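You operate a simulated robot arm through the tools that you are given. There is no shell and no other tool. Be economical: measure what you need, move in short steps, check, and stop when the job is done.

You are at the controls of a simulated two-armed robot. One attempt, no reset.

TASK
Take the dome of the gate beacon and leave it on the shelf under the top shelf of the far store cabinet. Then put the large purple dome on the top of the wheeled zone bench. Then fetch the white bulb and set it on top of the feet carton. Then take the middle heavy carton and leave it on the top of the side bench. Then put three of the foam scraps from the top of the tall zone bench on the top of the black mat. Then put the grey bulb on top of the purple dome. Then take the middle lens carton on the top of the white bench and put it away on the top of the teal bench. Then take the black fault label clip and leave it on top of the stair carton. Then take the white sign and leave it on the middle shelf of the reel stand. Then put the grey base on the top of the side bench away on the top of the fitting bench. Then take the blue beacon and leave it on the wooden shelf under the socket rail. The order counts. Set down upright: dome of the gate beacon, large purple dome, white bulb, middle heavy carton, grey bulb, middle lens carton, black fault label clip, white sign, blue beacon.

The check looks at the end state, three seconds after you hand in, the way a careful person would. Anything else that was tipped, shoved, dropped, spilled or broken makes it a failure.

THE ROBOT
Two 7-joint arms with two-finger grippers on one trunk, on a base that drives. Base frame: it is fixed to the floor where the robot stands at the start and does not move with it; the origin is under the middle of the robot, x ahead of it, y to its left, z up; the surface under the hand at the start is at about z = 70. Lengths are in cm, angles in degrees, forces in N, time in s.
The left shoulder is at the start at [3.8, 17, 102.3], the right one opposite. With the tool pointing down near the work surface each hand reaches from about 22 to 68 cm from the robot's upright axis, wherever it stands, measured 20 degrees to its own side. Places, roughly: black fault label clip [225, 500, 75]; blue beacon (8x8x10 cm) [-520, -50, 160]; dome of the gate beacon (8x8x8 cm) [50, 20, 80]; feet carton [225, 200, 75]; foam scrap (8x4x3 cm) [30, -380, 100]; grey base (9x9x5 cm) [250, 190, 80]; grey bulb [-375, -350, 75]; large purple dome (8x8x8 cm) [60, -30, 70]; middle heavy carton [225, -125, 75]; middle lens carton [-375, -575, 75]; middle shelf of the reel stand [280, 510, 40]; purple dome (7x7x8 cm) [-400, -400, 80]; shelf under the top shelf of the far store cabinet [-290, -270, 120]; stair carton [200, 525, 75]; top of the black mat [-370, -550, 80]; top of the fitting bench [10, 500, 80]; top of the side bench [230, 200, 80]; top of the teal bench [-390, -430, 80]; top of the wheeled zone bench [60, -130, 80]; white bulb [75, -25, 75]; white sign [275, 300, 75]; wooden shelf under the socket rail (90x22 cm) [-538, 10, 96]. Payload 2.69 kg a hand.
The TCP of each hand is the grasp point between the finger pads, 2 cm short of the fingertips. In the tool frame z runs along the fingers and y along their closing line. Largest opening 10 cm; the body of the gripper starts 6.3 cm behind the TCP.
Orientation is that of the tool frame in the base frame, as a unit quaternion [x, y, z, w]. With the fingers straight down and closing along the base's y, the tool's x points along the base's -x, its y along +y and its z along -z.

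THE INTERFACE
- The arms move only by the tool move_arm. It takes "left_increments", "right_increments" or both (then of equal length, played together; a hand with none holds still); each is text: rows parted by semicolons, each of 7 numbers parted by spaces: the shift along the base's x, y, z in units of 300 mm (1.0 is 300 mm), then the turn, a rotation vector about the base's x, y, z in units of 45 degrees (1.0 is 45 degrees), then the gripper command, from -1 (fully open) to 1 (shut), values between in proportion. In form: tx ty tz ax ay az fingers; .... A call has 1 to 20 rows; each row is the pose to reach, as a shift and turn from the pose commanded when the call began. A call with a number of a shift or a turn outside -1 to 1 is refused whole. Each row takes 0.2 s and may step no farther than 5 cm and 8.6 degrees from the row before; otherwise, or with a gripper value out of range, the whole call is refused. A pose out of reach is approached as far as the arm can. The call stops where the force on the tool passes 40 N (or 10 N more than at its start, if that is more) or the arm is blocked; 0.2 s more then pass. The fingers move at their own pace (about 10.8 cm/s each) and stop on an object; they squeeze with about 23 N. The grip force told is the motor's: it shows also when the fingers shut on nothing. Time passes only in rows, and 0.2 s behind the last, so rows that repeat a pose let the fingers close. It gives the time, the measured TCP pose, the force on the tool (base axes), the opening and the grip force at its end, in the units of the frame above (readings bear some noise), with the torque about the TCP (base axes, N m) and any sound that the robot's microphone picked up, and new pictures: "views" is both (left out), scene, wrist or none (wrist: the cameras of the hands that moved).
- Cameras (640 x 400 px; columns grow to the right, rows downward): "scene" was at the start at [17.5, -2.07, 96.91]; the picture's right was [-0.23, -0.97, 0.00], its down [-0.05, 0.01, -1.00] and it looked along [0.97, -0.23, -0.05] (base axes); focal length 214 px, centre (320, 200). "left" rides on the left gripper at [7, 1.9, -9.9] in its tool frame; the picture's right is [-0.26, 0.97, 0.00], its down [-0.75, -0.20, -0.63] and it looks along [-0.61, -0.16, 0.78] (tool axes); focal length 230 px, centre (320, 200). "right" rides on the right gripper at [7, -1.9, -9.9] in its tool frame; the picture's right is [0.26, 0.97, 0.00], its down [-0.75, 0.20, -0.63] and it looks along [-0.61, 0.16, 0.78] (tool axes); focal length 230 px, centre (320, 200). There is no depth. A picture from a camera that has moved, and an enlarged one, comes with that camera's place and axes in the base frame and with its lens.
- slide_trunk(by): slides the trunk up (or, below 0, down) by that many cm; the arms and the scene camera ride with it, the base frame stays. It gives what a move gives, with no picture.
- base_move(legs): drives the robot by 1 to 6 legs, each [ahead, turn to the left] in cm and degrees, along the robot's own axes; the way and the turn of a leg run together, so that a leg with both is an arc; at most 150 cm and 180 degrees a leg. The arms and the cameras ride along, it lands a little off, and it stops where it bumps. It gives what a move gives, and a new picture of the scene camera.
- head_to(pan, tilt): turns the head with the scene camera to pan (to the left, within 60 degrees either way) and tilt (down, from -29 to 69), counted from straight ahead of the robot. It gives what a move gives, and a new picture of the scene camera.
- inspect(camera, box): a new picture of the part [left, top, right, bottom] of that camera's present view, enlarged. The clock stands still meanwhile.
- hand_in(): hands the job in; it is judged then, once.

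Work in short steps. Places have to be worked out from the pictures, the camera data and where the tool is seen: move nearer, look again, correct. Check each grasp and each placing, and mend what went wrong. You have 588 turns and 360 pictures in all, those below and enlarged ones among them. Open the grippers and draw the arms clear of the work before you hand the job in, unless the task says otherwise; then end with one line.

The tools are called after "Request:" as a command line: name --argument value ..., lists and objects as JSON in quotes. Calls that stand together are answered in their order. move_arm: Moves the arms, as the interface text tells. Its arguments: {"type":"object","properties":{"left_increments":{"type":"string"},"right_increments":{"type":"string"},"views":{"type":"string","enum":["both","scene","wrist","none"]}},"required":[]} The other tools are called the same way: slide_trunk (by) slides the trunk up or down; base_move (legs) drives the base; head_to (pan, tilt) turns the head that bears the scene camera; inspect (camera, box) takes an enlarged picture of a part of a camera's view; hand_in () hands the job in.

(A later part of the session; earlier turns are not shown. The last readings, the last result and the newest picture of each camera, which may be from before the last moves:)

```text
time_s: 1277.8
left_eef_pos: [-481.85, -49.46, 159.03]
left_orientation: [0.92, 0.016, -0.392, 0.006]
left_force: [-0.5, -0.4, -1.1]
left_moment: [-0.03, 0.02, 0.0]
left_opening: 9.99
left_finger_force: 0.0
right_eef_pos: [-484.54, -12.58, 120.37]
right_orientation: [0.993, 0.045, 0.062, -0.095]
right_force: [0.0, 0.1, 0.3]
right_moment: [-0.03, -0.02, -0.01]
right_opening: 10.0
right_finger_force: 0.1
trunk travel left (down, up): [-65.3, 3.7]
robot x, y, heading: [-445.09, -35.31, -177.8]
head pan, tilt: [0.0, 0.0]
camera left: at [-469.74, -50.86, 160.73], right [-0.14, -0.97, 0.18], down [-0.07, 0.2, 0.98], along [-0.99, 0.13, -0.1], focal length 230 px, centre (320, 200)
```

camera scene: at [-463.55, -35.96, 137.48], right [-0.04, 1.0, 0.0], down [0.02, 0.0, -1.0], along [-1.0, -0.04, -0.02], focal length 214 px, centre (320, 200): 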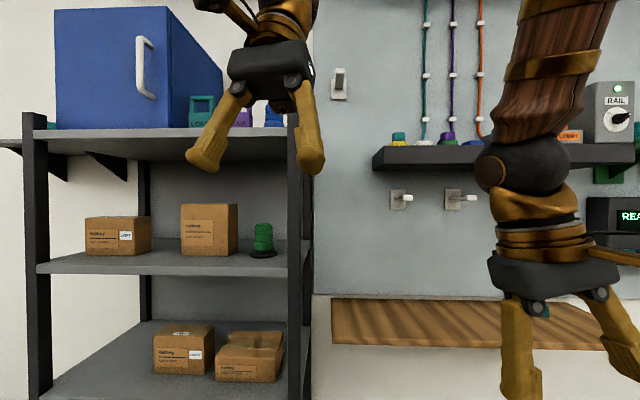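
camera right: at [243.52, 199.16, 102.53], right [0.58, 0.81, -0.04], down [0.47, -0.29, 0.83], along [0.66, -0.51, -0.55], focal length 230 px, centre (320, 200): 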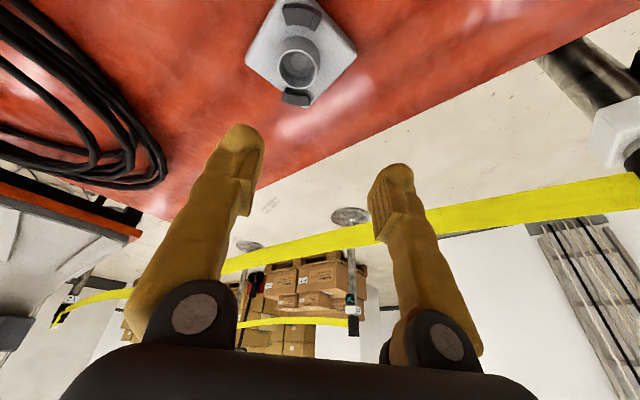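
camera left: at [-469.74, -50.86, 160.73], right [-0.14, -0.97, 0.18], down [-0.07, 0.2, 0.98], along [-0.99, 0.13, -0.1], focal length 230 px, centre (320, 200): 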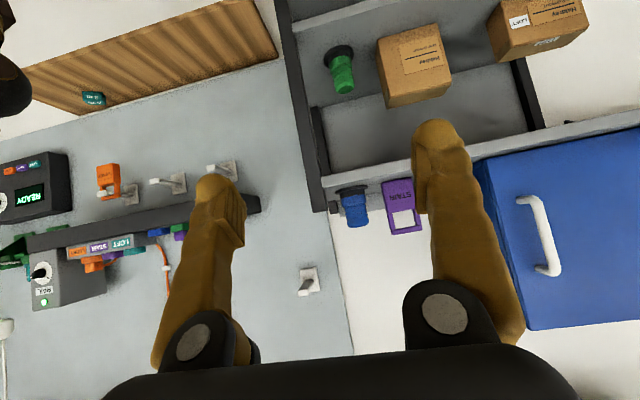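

Blue beacon at ≈[-520,-51.4], z 154–163; a rack post (top z≈159) stands in front right, so I'll come in diagonally from above. Drive 12 cm in and raise the hand.

Request:
base_move --legs '[[12, 0]]'

Request:
move_arm --left_increments "0 -0.01 0.1 0 0 0 -0.7;0 -0.02 0.2 0 0 0 -0.7;0 -0.03 0.3 0 0 0 -0.7;-0.08 -0.04 0.36 0 0 0 -0.7;-0.2 -0.05 0.36 0 0 0 -0.7;-0.32 -0.05 0.36 0 0 0 -0.7;-0.44 -0.05 0.36 0 0 0 -0.7;-0.44 -0.05 0.36 0 0 0 -0.7" --views "wrist"

```text
time_s: 1279.0
left_eef_pos: [-490.04, -49.65, 160.3]
left_orientation: [0.912, 0.016, -0.409, 0.006]
left_force: [-1.7, 0.1, 0.3]
left_moment: [-0.04, -0.19, 0.06]
left_opening: 9.99
left_finger_force: 0.0
right_eef_pos: [-493.69, -12.9, 121.1]
right_orientation: [0.993, 0.043, 0.052, -0.095]
right_force: [-0.4, -0.5, 0.4]
right_moment: [0.01, -0.09, 0.01]
right_opening: 10.02
right_finger_force: 0.0
trunk travel left (down, up): [-65.3, 3.7]
robot x, y, heading: [-456.71, -35.89, -177.8]
head pan, tilt: [0.0, 0.0]
camera scene: at [-470.9, -36.26, 138.01], right [-0.04, 1.0, 0.0], down [-0.02, 0.0, -1.0], along [-1.0, -0.04, 0.02], focal length 214 px, centre (320, 200)
```

scene: 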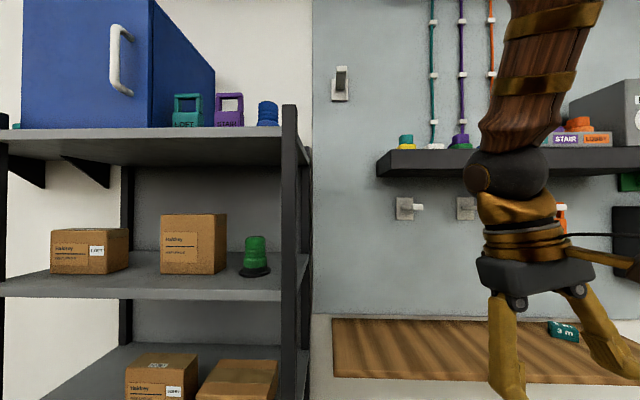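

```text
time_s: 1280.8
left_eef_pos: [-505.93, -51.5, 170.64]
left_orientation: [0.915, 0.016, -0.402, 0.005]
left_force: [2.3, -1.1, 0.5]
left_moment: [0.01, 0.12, -0.03]
left_opening: 8.49
left_finger_force: 0.1
right_eef_pos: [-495.68, -13.07, 120.5]
right_orientation: [0.993, 0.045, 0.059, -0.095]
right_force: [0.8, -0.1, 0.2]
right_moment: [0.02, 0.16, 0.01]
right_opening: 10.01
right_finger_force: 0.0
trunk travel left (down, up): [-65.3, 3.7]
robot x, y, heading: [-457.41, -35.71, -177.9]
head pan, tilt: [0.0, 0.0]
camera left: at [-493.85, -52.88, 172.1], right [-0.14, -0.97, 0.19], down [-0.05, 0.2, 0.98], along [-0.99, 0.13, -0.08], focal length 230 px, centre (320, 200)
```

left: 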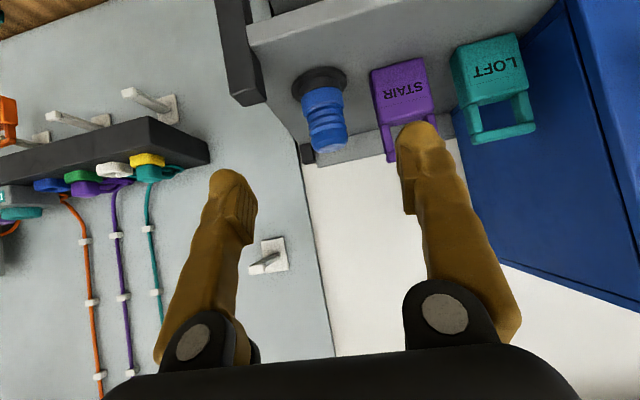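

Beacon centre ≈[-524.4,-51.9], z 153–162.6. Advance over and down along the tool onto the dome, then close.

Request:
move_arm --left_increments "-0.1 -0.005 0 0 0 0 -0.7;-0.2 -0.01 0 0 0 0 -0.7;-0.29 -0.012 -0.08 0 0 0 -0.7;-0.38 -0.013 -0.16 0 0 0 -0.7;-0.47 -0.013 -0.25 0 0 0 -0.7;-0.56 -0.013 -0.33 0 0 0 -0.7;-0.617 -0.013 -0.385 0 0 0 -0.7;-0.617 -0.013 -0.385 0 0 0 -0.7" --views "wrist"

```text
time_s: 1282.7
left_eef_pos: [-521.13, -51.58, 160.9]
left_orientation: [0.911, 0.016, -0.413, 0.004]
left_force: [0.5, 0.6, 0.4]
left_moment: [0.0, 0.06, -0.02]
left_opening: 8.51
left_finger_force: 0.0
right_eef_pos: [-492.74, -12.8, 121.54]
right_orientation: [0.993, 0.043, 0.048, -0.096]
right_force: [0.1, 0.0, 0.6]
right_moment: [-0.04, 0.08, 0.0]
right_opening: 10.02
right_finger_force: 0.2
trunk travel left (down, up): [-65.3, 3.7]
robot x, y, heading: [-457.28, -35.91, -177.8]
head pan, tilt: [0.0, 0.0]
stopped in row 8 (left hand): the arm was blocked; the commanded pose is now the measured one
camera left: at [-508.9, -52.97, 162.13], right [-0.14, -0.97, 0.19], down [-0.03, 0.19, 0.98], along [-0.99, 0.13, -0.05], focal length 230 px, centre (320, 200)
```

left: 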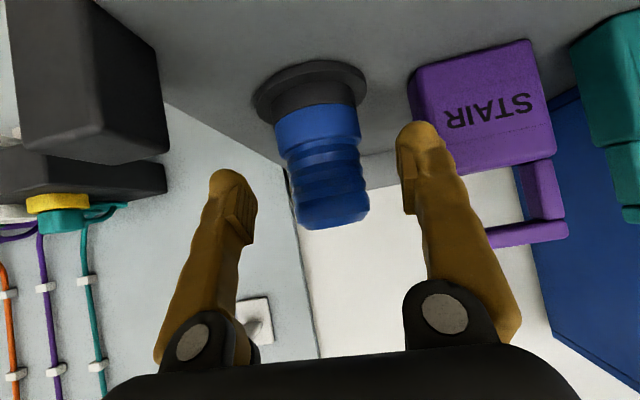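

Beacon is centred between the fingers. Push 3 cm further in and close.

Request:
move_arm --left_increments "-0.04 -0.005 -0.03 0 0 0 -0.7;-0.08 -0.008 -0.055 0 0 0 -0.7;-0.1 -0.008 -0.065 0 0 0 -0.7;-0.1 -0.008 -0.065 0 0 0 0;-0.1 -0.008 -0.065 0 0 0 1;-0.1 -0.008 -0.065 0 0 0 1" --views "none"

Request:
move_arm --left_increments "0 0 0 0 0 0 1;0 0 0 0 0 0 1;0 0 0 0 0 0 1" --views "wrist"

```text
time_s: 1283.4
left_eef_pos: [-521.64, -51.64, 160.24]
left_orientation: [0.908, 0.018, -0.42, 0.004]
left_force: [2.7, -0.4, 0.0]
left_moment: [0.0, 0.07, 0.04]
left_opening: 8.51
left_finger_force: 0.0
right_eef_pos: [-491.16, -12.7, 121.89]
right_orientation: [0.994, 0.042, 0.041, -0.096]
right_force: [0.3, -0.2, 0.4]
right_moment: [-0.01, 0.08, 0.02]
right_opening: 9.98
right_finger_force: 0.1
trunk travel left (down, up): [-65.3, 3.7]
robot x, y, heading: [-457.09, -35.55, -177.7]
head pan, tilt: [0.0, 0.0]
stopped in row 3 (left hand): the arm was blocked; the commanded pose is now the measured one
```

```text
time_s: 1284.2
left_eef_pos: [-520.0, -51.54, 160.65]
left_orientation: [0.907, 0.017, -0.422, 0.005]
left_force: [-0.2, 0.0, -0.6]
left_moment: [-0.02, 0.06, -0.02]
left_opening: 0.0
left_finger_force: 23.5
right_eef_pos: [-489.83, -12.58, 122.32]
right_orientation: [0.994, 0.042, 0.036, -0.097]
right_force: [0.8, 0.4, 0.3]
right_moment: [-0.02, 0.09, -0.01]
right_opening: 10.02
right_finger_force: 0.1
trunk travel left (down, up): [-65.3, 3.7]
robot x, y, heading: [-456.92, -35.85, -178.0]
head pan, tilt: [0.0, 0.0]
stopped in row 3 (left hand): the arm was blocked; the commanded pose is now the measured one
camera left: at [-507.92, -53.02, 161.67], right [-0.13, -0.97, 0.19], down [-0.01, 0.19, 0.98], along [-0.99, 0.13, -0.03], focal length 230 px, centre (320, 200)
```

left: 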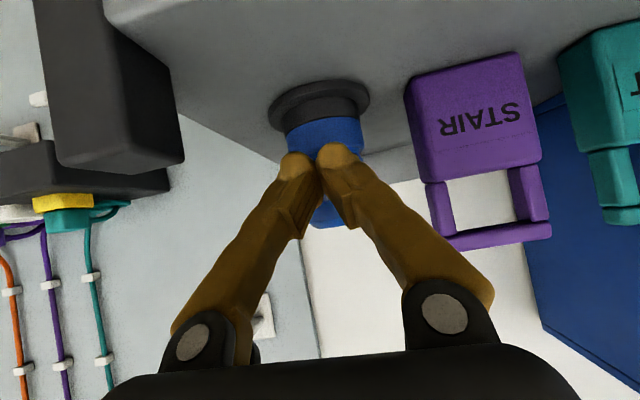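

Just short of reach. Open, raise the trunk the last 3.5 cm, flatten the tool by 10°, and try again.

Request:
move_arm --left_increments "0 0 0 0 0 0 -0.7;0.05 0 0.03 0 0.1 0 -0.7;0.1 0 0.05 0 0.2 0 -0.7;0.1 0 0.05 0 0.25 0 -0.7" --views "none"

Request:
slide_trunk --by 3.6

Request:
move_arm --left_increments "-0.06 -0.003 -0.04 0 0 0 -0.7;-0.12 -0.006 -0.08 0 0 0 -0.7;-0.18 -0.008 -0.12 0 0 0 -0.7;-0.23 -0.01 -0.15 0 0 0 -0.7;-0.26 -0.01 -0.17 0 0 0 -0.7;-0.26 -0.01 -0.17 0 0 0 -0.7" --views "none"

```text
time_s: 1285.2
left_eef_pos: [-517.6, -51.56, 161.84]
left_orientation: [0.861, 0.018, -0.508, 0.003]
left_force: [0.9, 0.0, -0.5]
left_moment: [0.01, -0.04, -0.02]
left_opening: 8.53
left_finger_force: 0.1
right_eef_pos: [-490.3, -12.62, 122.14]
right_orientation: [0.994, 0.042, 0.038, -0.096]
right_force: [0.8, 0.4, -0.7]
right_moment: [0.01, 0.0, 0.03]
right_opening: 10.01
right_finger_force: 0.1
trunk travel left (down, up): [-65.3, 3.7]
robot x, y, heading: [-457.27, -36.08, -177.6]
head pan, tilt: [0.0, 0.0]
```

```text
time_s: 1286.0
left_eef_pos: [-517.38, -51.66, 165.45]
left_orientation: [0.862, 0.017, -0.507, 0.003]
left_force: [-0.9, -0.5, -0.5]
left_moment: [-0.04, -0.01, -0.04]
left_opening: 8.5
left_finger_force: 0.1
right_eef_pos: [-490.22, -12.55, 125.79]
right_orientation: [0.994, 0.042, 0.037, -0.096]
right_force: [0.4, 0.4, 0.5]
right_moment: [0.02, 0.0, 0.0]
right_opening: 9.99
right_finger_force: 0.1
trunk travel left (down, up): [-68.9, 0.1]
robot x, y, heading: [-457.06, -36.03, -177.6]
head pan, tilt: [0.0, 0.0]
```

```text
time_s: 1287.4
left_eef_pos: [-525.44, -51.91, 160.37]
left_orientation: [0.862, 0.02, -0.507, 0.005]
left_force: [0.7, 0.4, 0.8]
left_moment: [0.01, -0.01, -0.03]
left_opening: 8.51
left_finger_force: 0.1
right_eef_pos: [-490.2, -12.58, 125.94]
right_orientation: [0.994, 0.043, 0.037, -0.097]
right_force: [0.2, 0.0, 0.3]
right_moment: [-0.01, 0.0, 0.0]
right_opening: 10.0
right_finger_force: 0.1
trunk travel left (down, up): [-68.9, 0.1]
robot x, y, heading: [-457.13, -35.82, -177.8]
head pan, tilt: [0.0, 0.0]
```

Reached. Lower 1 cm and close.

Request:
move_arm --left_increments "0 0 -0.02 0 0 0 -0.7;0 0 -0.03 0 0 0 -0.7;0 0 -0.03 0 0 0 0;0 0 -0.03 0 0 0 1;0 0 -0.03 0 0 0 1;0 0 -0.03 0 0 0 1" --views "none"

```text
time_s: 1288.8
left_eef_pos: [-525.33, -51.95, 159.51]
left_orientation: [0.862, 0.018, -0.507, 0.003]
left_force: [0.3, 0.3, -1.1]
left_moment: [-0.06, -0.09, -0.07]
left_opening: 5.45
left_finger_force: 22.8
right_eef_pos: [-490.23, -12.62, 125.83]
right_orientation: [0.994, 0.043, 0.037, -0.097]
right_force: [0.7, 0.7, 0.0]
right_moment: [0.0, 0.02, 0.01]
right_opening: 10.0
right_finger_force: 0.0
trunk travel left (down, up): [-68.9, 0.1]
robot x, y, heading: [-457.23, -35.67, -177.7]
head pan, tilt: [0.0, 0.0]
```

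Gripped (5.45). Lift 5 cm and draw back.

Request:
move_arm --left_increments "0 0 0.04 0 0 0 1;0 0 0.09 0 0 0 1;0.02 0 0.15 0 0 0 1;0.08 0 0.18 0 0 0 1;0.16 0 0.18 0 0 0 1;0.25 0 0.18 0 0 0 1;0.34 0 0.18 0 0 0 1;0.34 0 0.18 0 0 0 1" --views "wrist"

```text
time_s: 1290.8
left_eef_pos: [-514.02, -51.5, 159.34]
left_orientation: [0.887, 0.018, -0.461, 0.003]
left_force: [-0.4, 0.3, 13.1]
left_moment: [-0.11, 0.2, -0.01]
left_opening: 5.12
left_finger_force: 22.9
right_eef_pos: [-487.64, -12.47, 126.51]
right_orientation: [0.994, 0.04, 0.027, -0.096]
right_force: [0.3, 0.4, 0.1]
right_moment: [0.0, 0.05, 0.0]
right_opening: 9.98
right_finger_force: 0.0
trunk travel left (down, up): [-68.9, 0.1]
robot x, y, heading: [-457.15, -35.91, -177.8]
head pan, tilt: [0.0, 0.0]
stopped in row 8 (left hand): the arm was blocked; the commanded pose is now the measured one
camera left: at [-501.84, -53.03, 159.24], right [-0.11, -0.97, 0.2], down [0.08, 0.19, 0.98], along [-0.99, 0.13, 0.05], focal length 230 px, centre (320, 200)
```

left: 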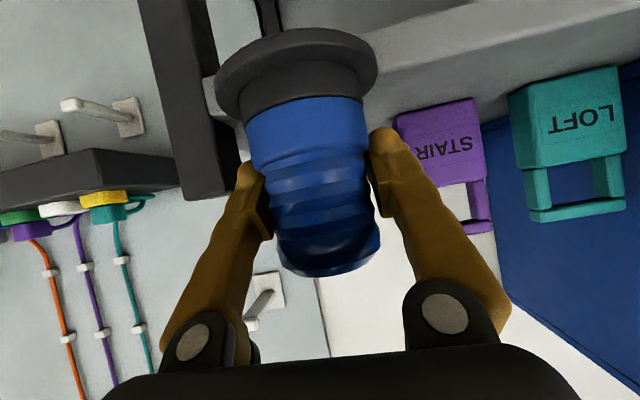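

The hand can't rise here, but the beacon is held and resting near the shelf's front. Shift 1.2 cm away from the post and slide straight out with the base.

Request:
move_arm --left_increments "0 -0.02 0.01 0 0 0 1;0 -0.04 0.02 0 0 0 1;0 -0.04 0.02 0 0 0 1" --views "none"

Request:
base_move --legs '[[-22, 0]]'

```text
time_s: 1291.8
left_eef_pos: [-512.01, -52.22, 156.8]
left_orientation: [0.905, 0.015, -0.425, 0.002]
left_force: [0.4, 0.4, -3.9]
left_moment: [-0.02, 0.09, -0.02]
left_opening: 4.92
left_finger_force: 23.4
left hand out of reach, approached as far as the arm can: row 1, 2
right_eef_pos: [-485.84, -12.34, 126.87]
right_orientation: [0.994, 0.04, 0.019, -0.096]
right_force: [0.4, 0.2, 0.1]
right_moment: [0.01, 0.06, 0.04]
right_opening: 9.99
right_finger_force: 0.1
trunk travel left (down, up): [-68.9, 0.1]
robot x, y, heading: [-456.89, -35.55, -177.7]
head pan, tilt: [0.0, 0.0]
stopped in row 3 (left hand): the arm was blocked; the commanded pose is now the measured one
```

```text
time_s: 1293.5
left_eef_pos: [-491.95, -51.49, 156.79]
left_orientation: [0.904, 0.016, -0.428, 0.002]
left_force: [-1.5, -0.4, -5.1]
left_moment: [-0.03, 0.06, -0.02]
left_opening: 4.93
left_finger_force: 23.0
right_eef_pos: [-465.58, -11.57, 126.55]
right_orientation: [0.994, 0.041, 0.026, -0.097]
right_force: [-1.0, 0.9, 0.1]
right_moment: [-0.02, -0.08, -0.03]
right_opening: 9.99
right_finger_force: 0.0
trunk travel left (down, up): [-68.9, 0.1]
robot x, y, heading: [-435.54, -34.81, -177.4]
head pan, tilt: [0.0, 0.0]
camera scene: at [-454.64, -35.6, 140.95], right [-0.04, 1.0, 0.0], down [0.02, 0.0, -1.0], along [-1.0, -0.04, -0.02], focal length 214 px, centre (320, 200)
```

scene: 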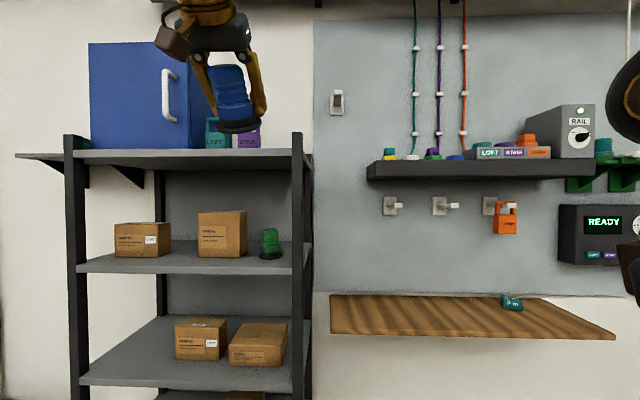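

The beacon is clear of the rack. Zoom to judge its tilt in the grip.

Request:
inspect --camera "scene" --box '[160, 30, 320, 150]'

```text
3.33 times, centred on (240, 90) of scene
camera zoom: at [-454.64, -35.6, 140.95], right [-0.04, 1.0, 0.0], down [0.02, 0.0, -1.0], along [-1.0, -0.04, -0.02], focal length 715 px, centre (587, 567)
```

zoom: 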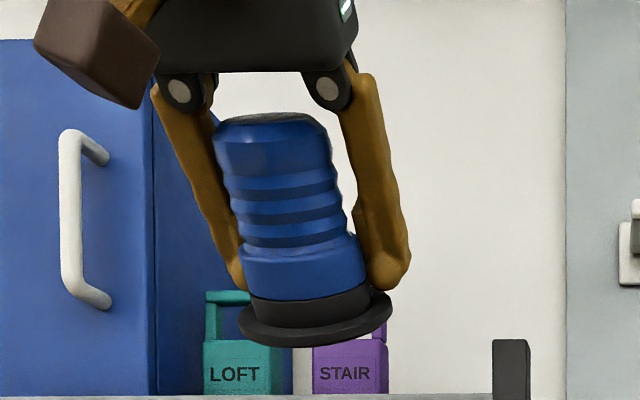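

The beacon's top leans ~35° toward me and ~12° sideways. Rotate the hand back (less tilt) and roll to bring it upright; then check.

Request:
move_arm --left_increments "0.02 0 0 -0.05 -0.13 0 1;0.04 0 0 -0.1 -0.26 0 1;0.06 0 0 -0.15 -0.39 0 1;0.08 0 0 -0.2 -0.52 0 1;0.1 0 -0.02 -0.25 -0.65 0 1;0.1 0 -0.04 -0.27 -0.78 0 1;0.1 0 -0.06 -0.27 -0.78 0 1" --views "none"

Request:
slide_trunk --by -20

Request:
inspect --camera "scene" --box '[160, 20, 340, 160]'

```text
time_s: 1295.1
left_eef_pos: [-485.28, -51.19, 156.35]
left_orientation: [0.983, -0.031, -0.147, 0.101]
left_force: [-0.4, 0.5, -0.1]
left_moment: [0.0, 0.05, -0.03]
left_opening: 0.01
left_finger_force: 22.9
right_eef_pos: [-464.04, -11.7, 127.48]
right_orientation: [0.995, 0.041, -0.002, -0.095]
right_force: [0.4, 0.4, 0.0]
right_moment: [0.01, 0.02, 0.0]
right_opening: 9.99
right_finger_force: 0.1
trunk travel left (down, up): [-68.9, 0.1]
robot x, y, heading: [-435.49, -34.98, -177.6]
head pan, tilt: [0.0, 0.0]
```

```text
time_s: 1297.2
left_eef_pos: [-485.41, -51.21, 136.35]
left_orientation: [0.984, -0.031, -0.147, 0.101]
left_force: [0.0, 0.2, -0.2]
left_moment: [0.01, -0.04, -0.01]
left_opening: 0.0
left_finger_force: 23.2
right_eef_pos: [-463.72, -11.73, 107.29]
right_orientation: [0.995, 0.04, 0.005, -0.096]
right_force: [0.3, 1.0, 0.5]
right_moment: [-0.02, 0.02, 0.0]
right_opening: 10.0
right_finger_force: 0.1
trunk travel left (down, up): [-48.9, 20.1]
robot x, y, heading: [-435.47, -34.58, -177.6]
head pan, tilt: [0.0, 0.0]
```

```text
2.86 times, centred on (250, 90) of scene
camera zoom: at [-453.4, -35.53, 121.09], right [-0.04, 1.0, 0.0], down [0.02, 0.0, -1.0], along [-1.0, -0.04, -0.02], focal length 613 px, centre (520, 514)
```

zoom: 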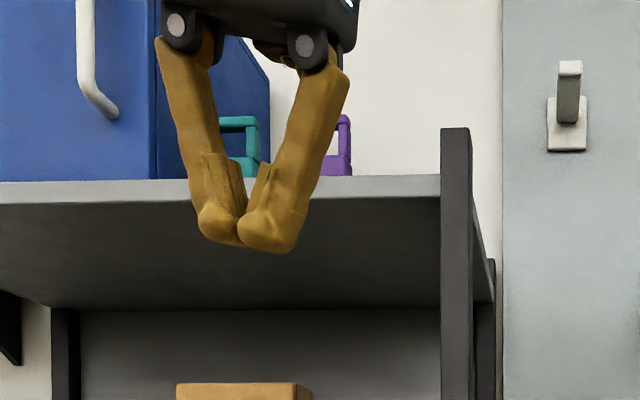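

The beacon slipped out. Look down at the floor for it.

Request:
head_to --pan 10 --tilt 55

```text
time_s: 1298.5
left_eef_pos: [-485.36, -51.11, 136.37]
left_orientation: [0.983, -0.031, -0.147, 0.102]
left_force: [0.5, -0.7, 0.1]
left_moment: [0.0, 0.02, 0.0]
left_opening: 0.0
left_finger_force: 23.3
right_eef_pos: [-463.7, -11.61, 107.23]
right_orientation: [0.995, 0.041, 0.005, -0.096]
right_force: [1.0, 0.7, 0.5]
right_moment: [-0.01, -0.01, 0.03]
right_opening: 10.0
right_finger_force: 0.1
trunk travel left (down, up): [-48.9, 20.1]
robot x, y, heading: [-435.54, -34.78, -177.3]
head pan, tilt: [10.0, 55.0]
camera scene: at [-451.31, -36.7, 112.68], right [-0.21, 0.98, 0.0], down [0.81, 0.18, -0.56], along [-0.55, -0.12, -0.83], focal length 214 px, centre (320, 200)
```

scene: 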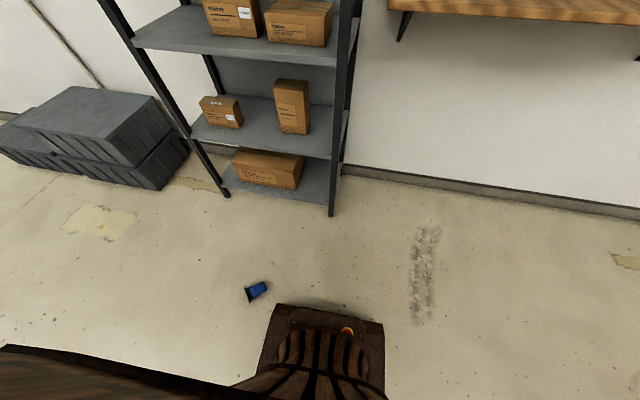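

The beacon lies on the floor at ≈[-466,-71], intact. If I grasp it lying, facing along its base→top direction (heading ≈127°), tilting the hand 90° forward will set it upright. Level the hand and drive round it.

Request:
move_arm --left_increments "0 0 0 0.06 -0.1 0 -0.5;0 0 0 0.12 -0.2 0 -1;0 0 0 0.18 -0.3 0 -1;0 0 0 0.24 -0.376 0 -1;0 0 0 0.24 -0.376 0 -1" --views "none"

Request:
base_move --legs '[[-18, 0], [0, 87], [87, 0], [0, -143]]'

```text
time_s: 1299.7
left_eef_pos: [-485.43, -51.16, 136.46]
left_orientation: [0.999, -0.033, -0.002, 0.002]
left_force: [0.0, -0.1, -0.4]
left_moment: [0.02, -0.01, -0.01]
left_opening: 9.99
left_finger_force: 0.0
right_eef_pos: [-463.67, -11.61, 107.27]
right_orientation: [0.995, 0.041, 0.005, -0.095]
right_force: [0.0, -0.2, 0.4]
right_moment: [0.03, 0.03, 0.0]
right_opening: 10.0
right_finger_force: 0.1
trunk travel left (down, up): [-48.9, 20.1]
robot x, y, heading: [-434.92, -34.92, -177.4]
head pan, tilt: [10.0, 55.0]
```

```text
time_s: 1304.6
left_eef_pos: [-407.36, -81.63, 138.27]
left_orientation: [0.774, 0.633, -0.014, 0.016]
left_force: [0.1, 0.4, 0.4]
left_moment: [-0.11, 0.04, 0.0]
left_opening: 9.99
left_finger_force: 0.1
right_eef_pos: [-442.9, -61.6, 109.78]
right_orientation: [0.718, 0.687, -0.113, -0.015]
right_force: [1.5, 0.3, 0.5]
right_moment: [-0.06, 0.04, 0.04]
right_opening: 9.99
right_finger_force: 0.0
trunk travel left (down, up): [-48.9, 20.1]
robot x, y, heading: [-418.02, -34.35, -95.4]
head pan, tilt: [10.0, 55.0]
stopped in leg 2: the robot was blocked; the commanded pose is now the measured one
camera scene: at [-418.28, -49.95, 112.74], right [-1.0, -0.08, 0.0], down [-0.07, 0.82, -0.56], along [0.04, -0.56, -0.83], focal length 214 px, centre (320, 200)
```

scene: 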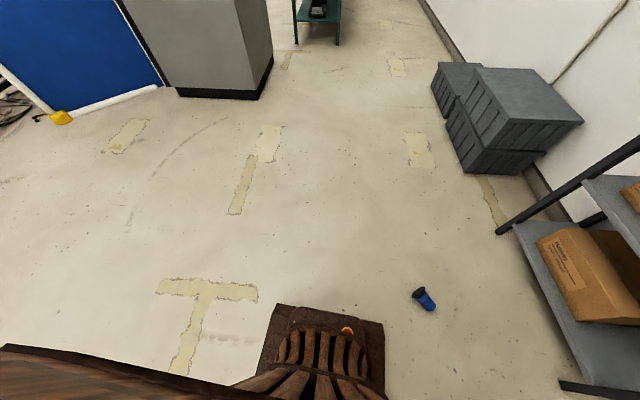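

Continue round: to [-412,-117], then turn to heading 134° and approach.

Request:
base_move --legs '[[0, 9.6], [82.5, 0], [0, -140], [20, 0]]'

```text
time_s: 1316.6
left_eef_pos: [-467.68, -86.61, 139.0]
left_orientation: [0.912, -0.41, -0.029, -0.009]
left_force: [-0.8, 1.3, -0.8]
left_moment: [-0.05, -0.08, 0.0]
left_opening: 9.99
left_finger_force: 0.1
right_eef_pos: [-432.17, -69.02, 110.43]
right_orientation: [0.934, -0.337, -0.038, -0.109]
right_force: [-1.0, 1.0, -1.7]
right_moment: [-0.02, -0.07, -0.04]
right_opening: 9.98
right_finger_force: 0.1
trunk travel left (down, up): [-48.9, 20.1]
robot x, y, heading: [-425.61, -104.99, 135.1]
head pan, tilt: [10.0, 55.0]
stopped in leg 4: the robot was blocked; the commanded pose is now the measured one
camera scene: at [-438.22, -94.5, 112.63], right [0.58, 0.82, 0.0], down [0.68, -0.48, -0.56], along [-0.46, 0.32, -0.83], focal length 214 px, centre (320, 200)
```

scene: 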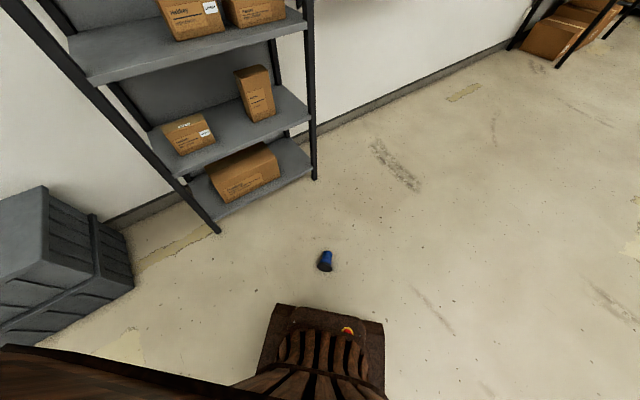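

Beacon dead ahead, aligned. Move 6 cm closer, lift the right hand out of the way, and lower the trunk fully.

Request:
move_arm --right_increments "-0.07 0.07 0.08 0 0 0 -1;-0.14 0.14 0.16 0 0 0 -1;-0.2 0.2 0.25 0 0 0 -1;-0.25 0.25 0.35 0 0 0 -1;-0.28 0.28 0.45 0 0 0 -1" --views "none"

Request:
slide_trunk --by -48.5

Request:
base_move --legs '[[6, 0]]'

```text
time_s: 1317.8
left_eef_pos: [-466.99, -86.97, 139.3]
left_orientation: [0.912, -0.41, -0.032, -0.008]
left_force: [0.6, 0.3, 0.1]
left_moment: [-0.04, 0.04, 0.02]
left_opening: 10.0
left_finger_force: 0.1
right_eef_pos: [-437.77, -61.95, 122.58]
right_orientation: [0.935, -0.341, -0.004, -0.1]
right_force: [1.1, 0.2, -0.5]
right_moment: [-0.05, 0.03, -0.04]
right_opening: 10.01
right_finger_force: 0.1
trunk travel left (down, up): [-48.9, 20.1]
robot x, y, heading: [-425.53, -104.95, 134.8]
head pan, tilt: [10.0, 55.0]
```

```text
refused: -48.5 is not a number from -40 to 40
```

```text
time_s: 1318.8
left_eef_pos: [-470.22, -83.75, 139.83]
left_orientation: [0.91, -0.412, -0.038, -0.011]
left_force: [0.6, 0.5, 0.3]
left_moment: [-0.04, -0.04, -0.02]
left_opening: 10.04
left_finger_force: 0.0
right_eef_pos: [-441.01, -58.7, 124.13]
right_orientation: [0.933, -0.342, -0.024, -0.109]
right_force: [-0.1, 0.2, 1.7]
right_moment: [-0.07, -0.01, 0.0]
right_opening: 10.01
right_finger_force: 0.0
trunk travel left (down, up): [-48.9, 20.1]
robot x, y, heading: [-430.21, -100.89, 134.7]
head pan, tilt: [10.0, 55.0]
camera scene: at [-440.66, -91.88, 112.97], right [0.58, 0.82, 0.0], down [0.67, -0.47, -0.58], along [-0.47, 0.33, -0.82], focal length 214 px, centre (320, 200)
```

scene: 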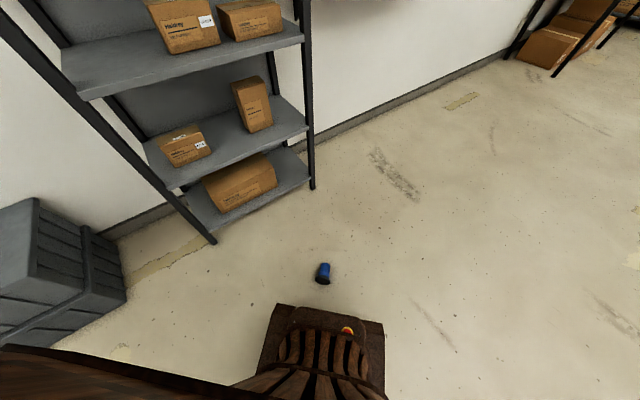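

Lower the trunk in two steps and bring the left hand down above the beacon.

Request:
slide_trunk --by -40

Request:
slide_trunk --by -8.6

Request:
move_arm --left_increments "0.03 0.1 -0.08 0 0 0 -1;0.06 0.2 -0.16 0 0 0 -1;0.1 0.3 -0.24 0 0 0 -1;0.13 0.39 -0.34 0 0 0 -1;0.13 0.39 -0.48 0 0 0 -1;0.13 0.39 -0.62 0 0 0 -1;0.13 0.39 -0.76 0 0 0 -1;0.13 0.39 -0.9 0 0 0 -1;0.13 0.39 -1.0 0 0 0 -1;0.13 0.39 -1.0 0 0 0 -1" --views "none"

Request:
move_arm --left_increments "0 0 -0.14 0 0 0 -1;0 0 -0.28 0 0 0 -1;0 0 -0.42 0 0 0 -1;0 0 -0.56 0 0 0 -1;0 0 -0.7 0 0 0 -1;0 0 -0.84 0 0 0 -1;0 0 -1.0 0 0 0 -1;0 0 -1.0 0 0 0 -1" --views "none"

```text
time_s: 1322.6
left_eef_pos: [-470.79, -83.31, 99.19]
left_orientation: [0.911, -0.411, -0.029, -0.008]
left_force: [0.0, -1.2, 0.1]
left_moment: [0.01, 0.01, -0.01]
left_opening: 9.99
left_finger_force: 0.1
right_eef_pos: [-441.18, -58.48, 82.18]
right_orientation: [0.935, -0.341, 0.0, -0.097]
right_force: [0.0, 0.1, -0.2]
right_moment: [-0.02, 0.01, 0.05]
right_opening: 9.98
right_finger_force: 0.1
trunk travel left (down, up): [-8.9, 60.1]
robot x, y, heading: [-430.18, -100.88, 134.8]
head pan, tilt: [10.0, 55.0]
```

```text
time_s: 1323.8
left_eef_pos: [-470.74, -83.34, 90.73]
left_orientation: [0.911, -0.411, -0.031, -0.008]
left_force: [1.2, -0.2, 0.5]
left_moment: [-0.01, -0.02, 0.01]
left_opening: 10.0
left_finger_force: 0.0
right_eef_pos: [-441.3, -58.59, 73.75]
right_orientation: [0.935, -0.341, -0.001, -0.099]
right_force: [0.5, 0.0, 1.5]
right_moment: [-0.05, -0.01, -0.02]
right_opening: 9.99
right_finger_force: 0.1
trunk travel left (down, up): [-0.3, 68.7]
robot x, y, heading: [-430.4, -100.25, 134.9]
head pan, tilt: [10.0, 55.0]
```

```text
time_s: 1326.0
left_eef_pos: [-466.67, -71.67, 61.08]
left_orientation: [0.911, -0.41, -0.037, -0.01]
left_force: [-0.3, -0.4, 0.9]
left_moment: [0.02, 0.0, 0.03]
left_opening: 10.0
left_finger_force: 0.3
right_eef_pos: [-441.35, -58.52, 73.79]
right_orientation: [0.935, -0.341, -0.002, -0.099]
right_force: [0.4, -1.2, 0.5]
right_moment: [-0.03, 0.02, 0.03]
right_opening: 10.0
right_finger_force: 0.1
trunk travel left (down, up): [-0.3, 68.7]
robot x, y, heading: [-429.99, -100.69, 134.6]
head pan, tilt: [10.0, 55.0]
```

```text
time_s: 1327.8
left_eef_pos: [-467.36, -71.95, 31.37]
left_orientation: [0.915, -0.402, -0.038, -0.013]
left_force: [0.2, 0.0, 0.8]
left_moment: [0.02, -0.02, -0.01]
left_opening: 10.02
left_finger_force: 0.1
right_eef_pos: [-441.31, -58.5, 73.72]
right_orientation: [0.935, -0.341, -0.002, -0.099]
right_force: [0.9, 0.0, 0.2]
right_moment: [-0.01, 0.02, 0.03]
right_opening: 9.99
right_finger_force: 0.1
trunk travel left (down, up): [-0.3, 68.7]
robot x, y, heading: [-429.93, -100.77, 135.0]
head pan, tilt: [10.0, 55.0]
```

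At z≈31 above the floor. Look through the left wrist camera while lowering further.

Request:
move_arm --left_increments "0 0 -0.13 0 0 0 -1;0 0 -0.26 0 0 0 -1;0 0 -0.4 0 0 0 -1;0 0 -0.5 0 0 0 -1;0 0 -0.5 0 0 0 -1" --views "wrist"

```text
time_s: 1329.0
left_eef_pos: [-467.14, -71.36, 15.8]
left_orientation: [0.912, -0.409, -0.038, -0.009]
left_force: [-0.9, 0.7, 0.1]
left_moment: [0.03, -0.03, 0.0]
left_opening: 10.01
left_finger_force: 0.1
right_eef_pos: [-441.32, -58.46, 73.74]
right_orientation: [0.935, -0.341, -0.001, -0.098]
right_force: [0.7, -0.5, -0.2]
right_moment: [-0.01, -0.01, 0.03]
right_opening: 10.0
right_finger_force: 0.1
trunk travel left (down, up): [-0.3, 68.7]
robot x, y, heading: [-430.21, -100.85, 134.6]
head pan, tilt: [10.0, 55.0]
camera left: at [-463.26, -78.29, 25.2], right [-0.89, -0.45, 0.03], down [-0.31, 0.66, 0.68], along [-0.33, 0.6, -0.73], focal length 230 px, centre (320, 200)
```

left: 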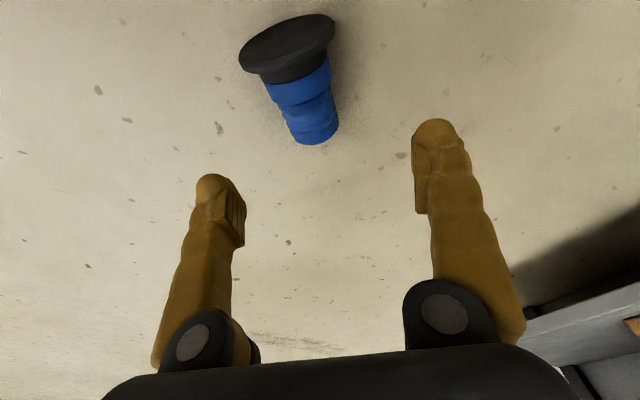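

Beacon is straight below, base toward me. Descend and grip near its middle.

Request:
move_arm --left_increments "0.02 0 -0.1 0 0 0 -1;0.04 0 -0.2 0 0 0 -1;0.043 0 -0.3 0 0 0 -1;0.043 0 -0.38 0 0 0 -1;0.043 0 -0.42 0 0 0 -1;0.043 0 -0.42 0 0 0 -1;0.043 0 -0.42 0 0 0 0;0.043 0 -0.42 0 0 0 1;0.043 0 -0.42 0 0 0 1;0.043 0 -0.42 0 0 0 1" --views "wrist"

```text
time_s: 1331.5
left_eef_pos: [-465.85, -76.93, 9.66]
left_orientation: [0.914, -0.402, -0.057, -0.005]
left_force: [0.2, -0.4, -0.2]
left_moment: [-0.01, 0.0, -0.03]
left_opening: 0.01
left_finger_force: 23.3
left hand out of reach, approached as far as the arm can: row 1, 2, 3, 4, 5, 6, 7, 8, 9, 10
right_eef_pos: [-440.32, -59.44, 72.69]
right_orientation: [0.936, -0.34, 0.014, -0.092]
right_force: [0.6, 0.4, 0.0]
right_moment: [-0.02, 0.0, 0.02]
right_opening: 10.0
right_finger_force: 0.1
trunk travel left (down, up): [-0.3, 68.7]
robot x, y, heading: [-429.93, -100.52, 134.6]
head pan, tilt: [10.0, 55.0]
stopped in row 10 (left hand): the arm was blocked; the commanded pose is now the measured one
camera left: at [-461.59, -83.87, 18.79], right [-0.88, -0.46, 0.06], down [-0.29, 0.65, 0.7], along [-0.37, 0.6, -0.71], focal length 230 px, centre (320, 200)
```

left: 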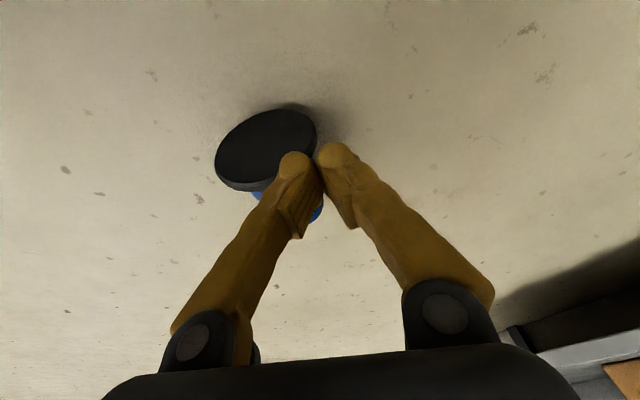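

The floor is just out of reach here. Raise the hand, turn 9° right and creep 6 cm closer so the shoulder is nearer, then retry.

Request:
move_arm --left_increments "0 0 0.1 0 0 0 -0.5;0 0.03 0.22 0 0 0 -1;0 0.06 0.36 0 0 0.1 -1;0 0.1 0.5 0 0 0.2 -1;0 0.1 0.5 0 0 0.2 -1" --views "none"

Request:
base_move --legs '[[0, -9], [6, 0]]'

```text
time_s: 1332.7
left_eef_pos: [-466.33, -74.97, 25.0]
left_orientation: [0.947, -0.317, -0.056, 0.0]
left_force: [0.2, 0.2, 0.1]
left_moment: [-0.01, -0.04, -0.04]
left_opening: 10.0
left_finger_force: 0.1
right_eef_pos: [-440.33, -59.47, 72.76]
right_orientation: [0.936, -0.34, 0.013, -0.092]
right_force: [0.0, -0.2, -0.3]
right_moment: [0.0, 0.04, 0.01]
right_opening: 10.01
right_finger_force: 0.2
trunk travel left (down, up): [-0.3, 68.7]
robot x, y, heading: [-430.49, -100.81, 134.7]
head pan, tilt: [10.0, 55.0]
```

```text
time_s: 1333.5
left_eef_pos: [-466.98, -75.46, 25.82]
left_orientation: [0.948, -0.311, -0.068, 0.0]
left_force: [0.1, 0.2, -0.1]
left_moment: [0.01, -0.01, -0.02]
left_opening: 9.99
left_finger_force: 0.1
right_eef_pos: [-436.78, -60.79, 73.59]
right_orientation: [0.928, -0.362, 0.006, -0.094]
right_force: [0.1, 0.4, -0.3]
right_moment: [-0.06, 0.03, 0.02]
right_opening: 10.0
right_finger_force: 0.0
trunk travel left (down, up): [-0.3, 68.7]
robot x, y, heading: [-430.08, -100.73, 132.3]
head pan, tilt: [10.0, 55.0]
stopped in leg 1: the robot was blocked; the commanded pose is now the measured one
camera scene: at [-441.15, -90.38, 64.09], right [0.61, 0.79, 0.0], down [0.65, -0.51, -0.56], along [-0.45, 0.34, -0.83], focal length 214 px, centre (320, 200)
```

scene: 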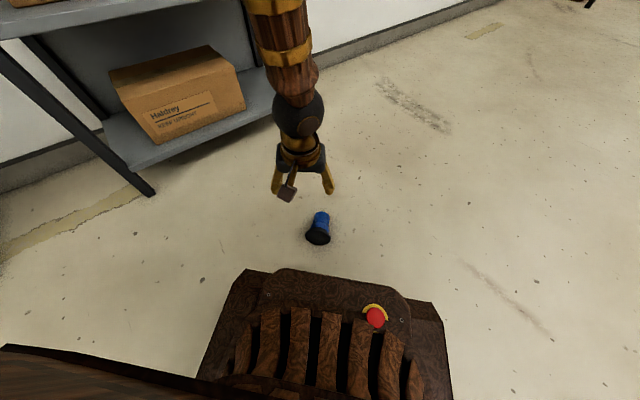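

Creep 8 cm forward.

Request:
base_move --legs '[[8, 0]]'

```text
time_s: 1334.5
left_eef_pos: [-472.4, -68.92, 26.27]
left_orientation: [0.948, -0.311, -0.069, -0.005]
left_force: [-0.5, 0.2, 0.0]
left_moment: [-0.02, 0.0, -0.01]
left_opening: 10.02
left_finger_force: 0.1
right_eef_pos: [-442.31, -55.03, 73.63]
right_orientation: [0.928, -0.361, 0.005, -0.096]
right_force: [-0.1, -0.1, 0.1]
right_moment: [-0.02, 0.02, -0.02]
right_opening: 9.99
right_finger_force: 0.0
trunk travel left (down, up): [-0.3, 68.7]
robot x, y, heading: [-435.42, -95.15, 132.4]
head pan, tilt: [10.0, 55.0]
camera scene: at [-446.59, -84.51, 64.09], right [0.61, 0.79, 0.0], down [0.66, -0.51, -0.56], along [-0.44, 0.34, -0.83], focal length 214 px, centre (320, 200)
```

scene: 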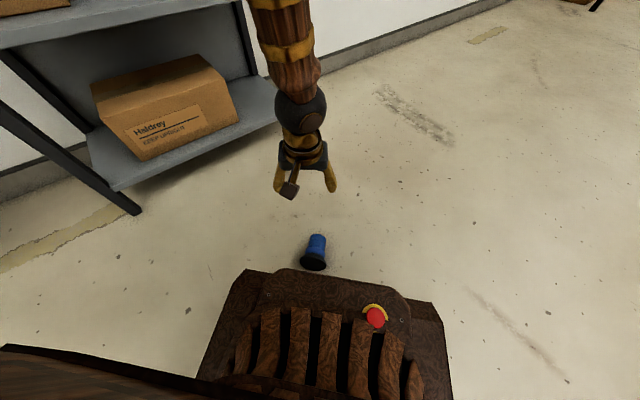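

Straighten the tool and go over the beacon, descending to z≈8.

Request:
move_arm --left_increments "0.07 -0.03 0 -0.02 -0.05 -0.08 -1;0.14 -0.07 -0.03 -0.04 -0.1 -0.16 -1;0.21 -0.1 -0.1 -0.066 -0.163 -0.24 -1;0.263 -0.127 -0.2 -0.066 -0.163 -0.24 -1;0.263 -0.127 -0.32 -0.066 -0.163 -0.24 -1;0.263 -0.127 -0.44 -0.066 -0.163 -0.24 -1;0.263 -0.127 -0.56 -0.066 -0.163 -0.24 -1;0.263 -0.127 -0.66 -0.066 -0.163 -0.24 -1;0.263 -0.127 -0.71 -0.066 -0.163 -0.24 -1;0.263 -0.127 -0.71 -0.066 -0.163 -0.24 -1" --views "none"

```text
time_s: 1336.2
left_eef_pos: [-465.21, -73.5, 10.6]
left_orientation: [0.916, -0.4, -0.013, 0.0]
left_force: [-0.8, -5.1, 24.7]
left_moment: [-1.52, -1.35, -0.28]
left_opening: 10.0
left_finger_force: 0.1
right_eef_pos: [-440.32, -56.94, 71.94]
right_orientation: [0.929, -0.359, 0.033, -0.082]
right_force: [-0.2, 0.2, 0.9]
right_moment: [-0.01, -0.04, -0.01]
right_opening: 9.97
right_finger_force: 0.1
trunk travel left (down, up): [-0.3, 68.7]
robot x, y, heading: [-435.19, -94.85, 132.2]
head pan, tilt: [10.0, 55.0]
stopped in row 8 (left hand): the force on the tool passed its limit at 206 N (the readings are from after the stop); the commanded pose is now the measured one
```

The wrist camera hit my own base. Reaching down at my left side gives more room (the shoulder is offset that way). Raise the hand and reposition so the beacon lies at my left with its base toward me (heading ≈43°).

Request:
slide_trunk --by 25

Request:
base_move --legs '[[-6, 0], [0, -89], [-11, 0]]'

```text
time_s: 1338.8
left_eef_pos: [-465.4, -73.49, 35.41]
left_orientation: [0.918, -0.397, -0.014, -0.001]
left_force: [-0.4, 0.1, 0.9]
left_moment: [0.01, -0.01, 0.02]
left_opening: 9.99
left_finger_force: 0.1
right_eef_pos: [-440.51, -56.92, 96.72]
right_orientation: [0.929, -0.358, 0.037, -0.08]
right_force: [-0.3, 0.1, 1.1]
right_moment: [0.0, 0.02, -0.03]
right_opening: 10.01
right_finger_force: 0.0
trunk travel left (down, up): [-25.3, 43.7]
robot x, y, heading: [-435.45, -94.57, 132.2]
head pan, tilt: [10.0, 55.0]
```

```text
time_s: 1344.1
left_eef_pos: [-411.99, -69.72, 34.84]
left_orientation: [-0.378, 0.926, 0.007, 0.005]
left_force: [2.6, 0.2, -0.7]
left_moment: [-0.03, 0.19, 0.02]
left_opening: 10.01
left_finger_force: 0.1
right_eef_pos: [-393.97, -94.26, 97.05]
right_orientation: [-0.405, 0.91, -0.079, 0.04]
right_force: [2.5, 2.8, -1.9]
right_moment: [-0.27, 0.18, -0.06]
right_opening: 10.01
right_finger_force: 0.0
trunk travel left (down, up): [-25.3, 43.7]
robot x, y, heading: [-433.78, -100.57, 44.2]
head pan, tilt: [10.0, 55.0]
stopped in leg 3: the robot was blocked; the commanded pose is now the measured one
camera scene: at [-422.81, -88.22, 88.88], right [0.81, -0.59, 0.0], down [-0.49, -0.68, -0.55], along [0.32, 0.45, -0.84], focal length 214 px, centre (320, 200)
```

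scene: 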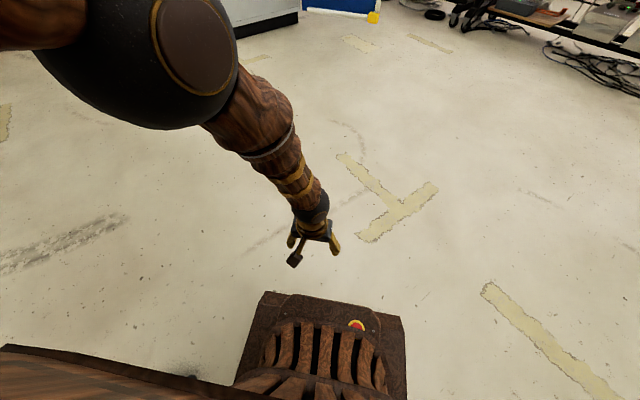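

Beacon is now at my left (≈43 cm out). Swing the left arm round to it, yawing +90°.

Request:
move_arm --left_increments "-0.12 0.05 0.05 0 0 0.14 -1;-0.24 0.1 0.1 0 0 0.28 -1;-0.36 0.15 0.12 0 0 0.42 -1;-0.48 0.19 0.12 0 0 0.56 -1;-0.6 0.22 0.12 0 0 0.7 -1;-0.72 0.25 0.12 0 0 0.85 -1;-0.83 0.27 0.12 0 0 1.0 -1;-0.83 0.27 0.12 0 0 1.0 -1" --views "none"

Request:
move_arm --left_increments "-0.13 -0.02 0 0 0 0.14 -1;-0.26 -0.05 0 0 0 0.28 -1;-0.39 -0.09 0 0 0 0.42 -1;-0.52 -0.14 0 0 0 0.56 -1;-0.64 -0.2 0 0 0 0.7 -1;-0.75 -0.26 0 0 0 0.85 -1;-0.85 -0.32 0 0 0 1.0 -1;-0.92 -0.37 0 0 0 1.0 -1;-0.92 -0.37 0 0 0 1.0 -1" --views "none"

```text
time_s: 1345.9
left_eef_pos: [-437.27, -62.37, 39.59]
left_orientation: [-0.701, 0.712, 0.017, 0.01]
left_force: [0.8, -0.2, -0.1]
left_moment: [0.0, 0.0, 0.0]
left_opening: 10.01
left_finger_force: 0.1
right_eef_pos: [-395.72, -96.09, 97.54]
right_orientation: [-0.406, 0.91, -0.078, 0.045]
right_force: [0.3, 0.4, 0.5]
right_moment: [0.0, -0.07, 0.03]
right_opening: 10.01
right_finger_force: 0.1
trunk travel left (down, up): [-25.3, 43.7]
robot x, y, heading: [-433.94, -100.25, 44.0]
head pan, tilt: [10.0, 55.0]
```

```text
time_s: 1347.9
left_eef_pos: [-465.03, -73.31, 39.69]
left_orientation: [0.921, -0.39, -0.021, -0.002]
left_force: [0.3, -0.5, -0.7]
left_moment: [0.02, -0.04, 0.0]
left_opening: 10.02
left_finger_force: 0.0
right_eef_pos: [-395.71, -96.14, 97.44]
right_orientation: [-0.405, 0.91, -0.078, 0.044]
right_force: [0.3, -0.3, 0.8]
right_moment: [0.0, -0.02, -0.04]
right_opening: 10.0
right_finger_force: 0.0
trunk travel left (down, up): [-25.3, 43.7]
robot x, y, heading: [-433.67, -100.41, 44.1]
head pan, tilt: [10.0, 55.0]
```

It reaches. Lower the trunk 25 cm and check through the wrist camera.

Request:
slide_trunk --by -25

Request:
inspect --camera "left" --box '[0, 0, 640, 400]'

```text
time_s: 1350.5
left_eef_pos: [-465.0, -73.47, 14.61]
left_orientation: [0.921, -0.389, -0.02, -0.003]
left_force: [0.9, 0.6, 0.4]
left_moment: [0.0, 0.0, 0.0]
left_opening: 10.01
left_finger_force: 0.1
right_eef_pos: [-395.69, -95.97, 72.75]
right_orientation: [-0.406, 0.909, -0.077, 0.048]
right_force: [0.1, 0.4, -0.1]
right_moment: [-0.03, 0.01, 0.0]
right_opening: 9.97
right_finger_force: 0.1
trunk travel left (down, up): [-0.3, 68.7]
robot x, y, heading: [-433.92, -100.82, 44.1]
head pan, tilt: [10.0, 55.0]
```

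```text
1.00 times, centred on (320, 200) of left (not enlarged: the box is as wide or as high as the picture)
camera zoom: at [-461.15, -79.91, 24.29], right [-0.87, -0.49, 0.02], down [-0.36, 0.67, 0.66], along [-0.33, 0.57, -0.75], focal length 230 px, centre (320, 200)
```

zoom: 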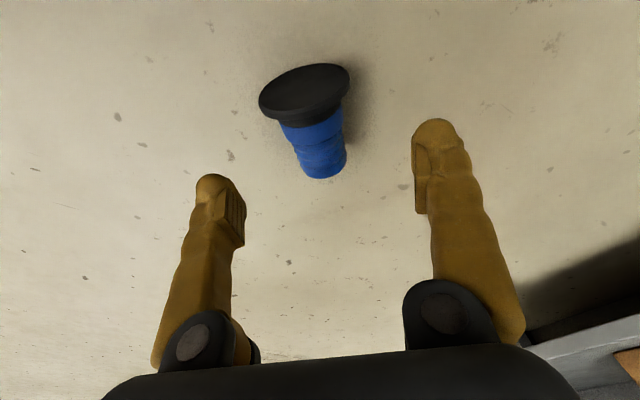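

Aligned. Descend to z≈3.5 and grip.

Request:
move_arm --left_increments "-0.005 0.03 -0.06 0 0 0 -1;-0.01 0.063 -0.13 0 0 0 -1;-0.01 0.063 -0.2 0 0 0 -1;-0.01 0.063 -0.27 0 0 0 -1;-0.01 0.063 -0.33 0 0 0 -1;-0.01 0.063 -0.37 0 0 0 -1;-0.01 0.063 -0.37 0 0 0 -1;-0.01 0.063 -0.37 0 0 0 0;-0.01 0.063 -0.37 0 0 0 1;-0.01 0.063 -0.37 0 0 0 1;-0.01 0.063 -0.37 0 0 0 1" --views "none"

```text
time_s: 1352.9
left_eef_pos: [-465.23, -71.57, 3.59]
left_orientation: [0.92, -0.39, -0.021, -0.003]
left_force: [-1.1, -1.0, -0.4]
left_moment: [0.01, 0.05, 0.03]
left_opening: 5.46
left_finger_force: 22.6
right_eef_pos: [-395.67, -96.04, 72.66]
right_orientation: [-0.406, 0.909, -0.077, 0.049]
right_force: [1.2, -0.2, -0.4]
right_moment: [0.01, 0.0, 0.02]
right_opening: 10.0
right_finger_force: 0.0
trunk travel left (down, up): [-0.3, 68.7]
robot x, y, heading: [-433.4, -100.85, 44.5]
head pan, tilt: [10.0, 55.0]
```

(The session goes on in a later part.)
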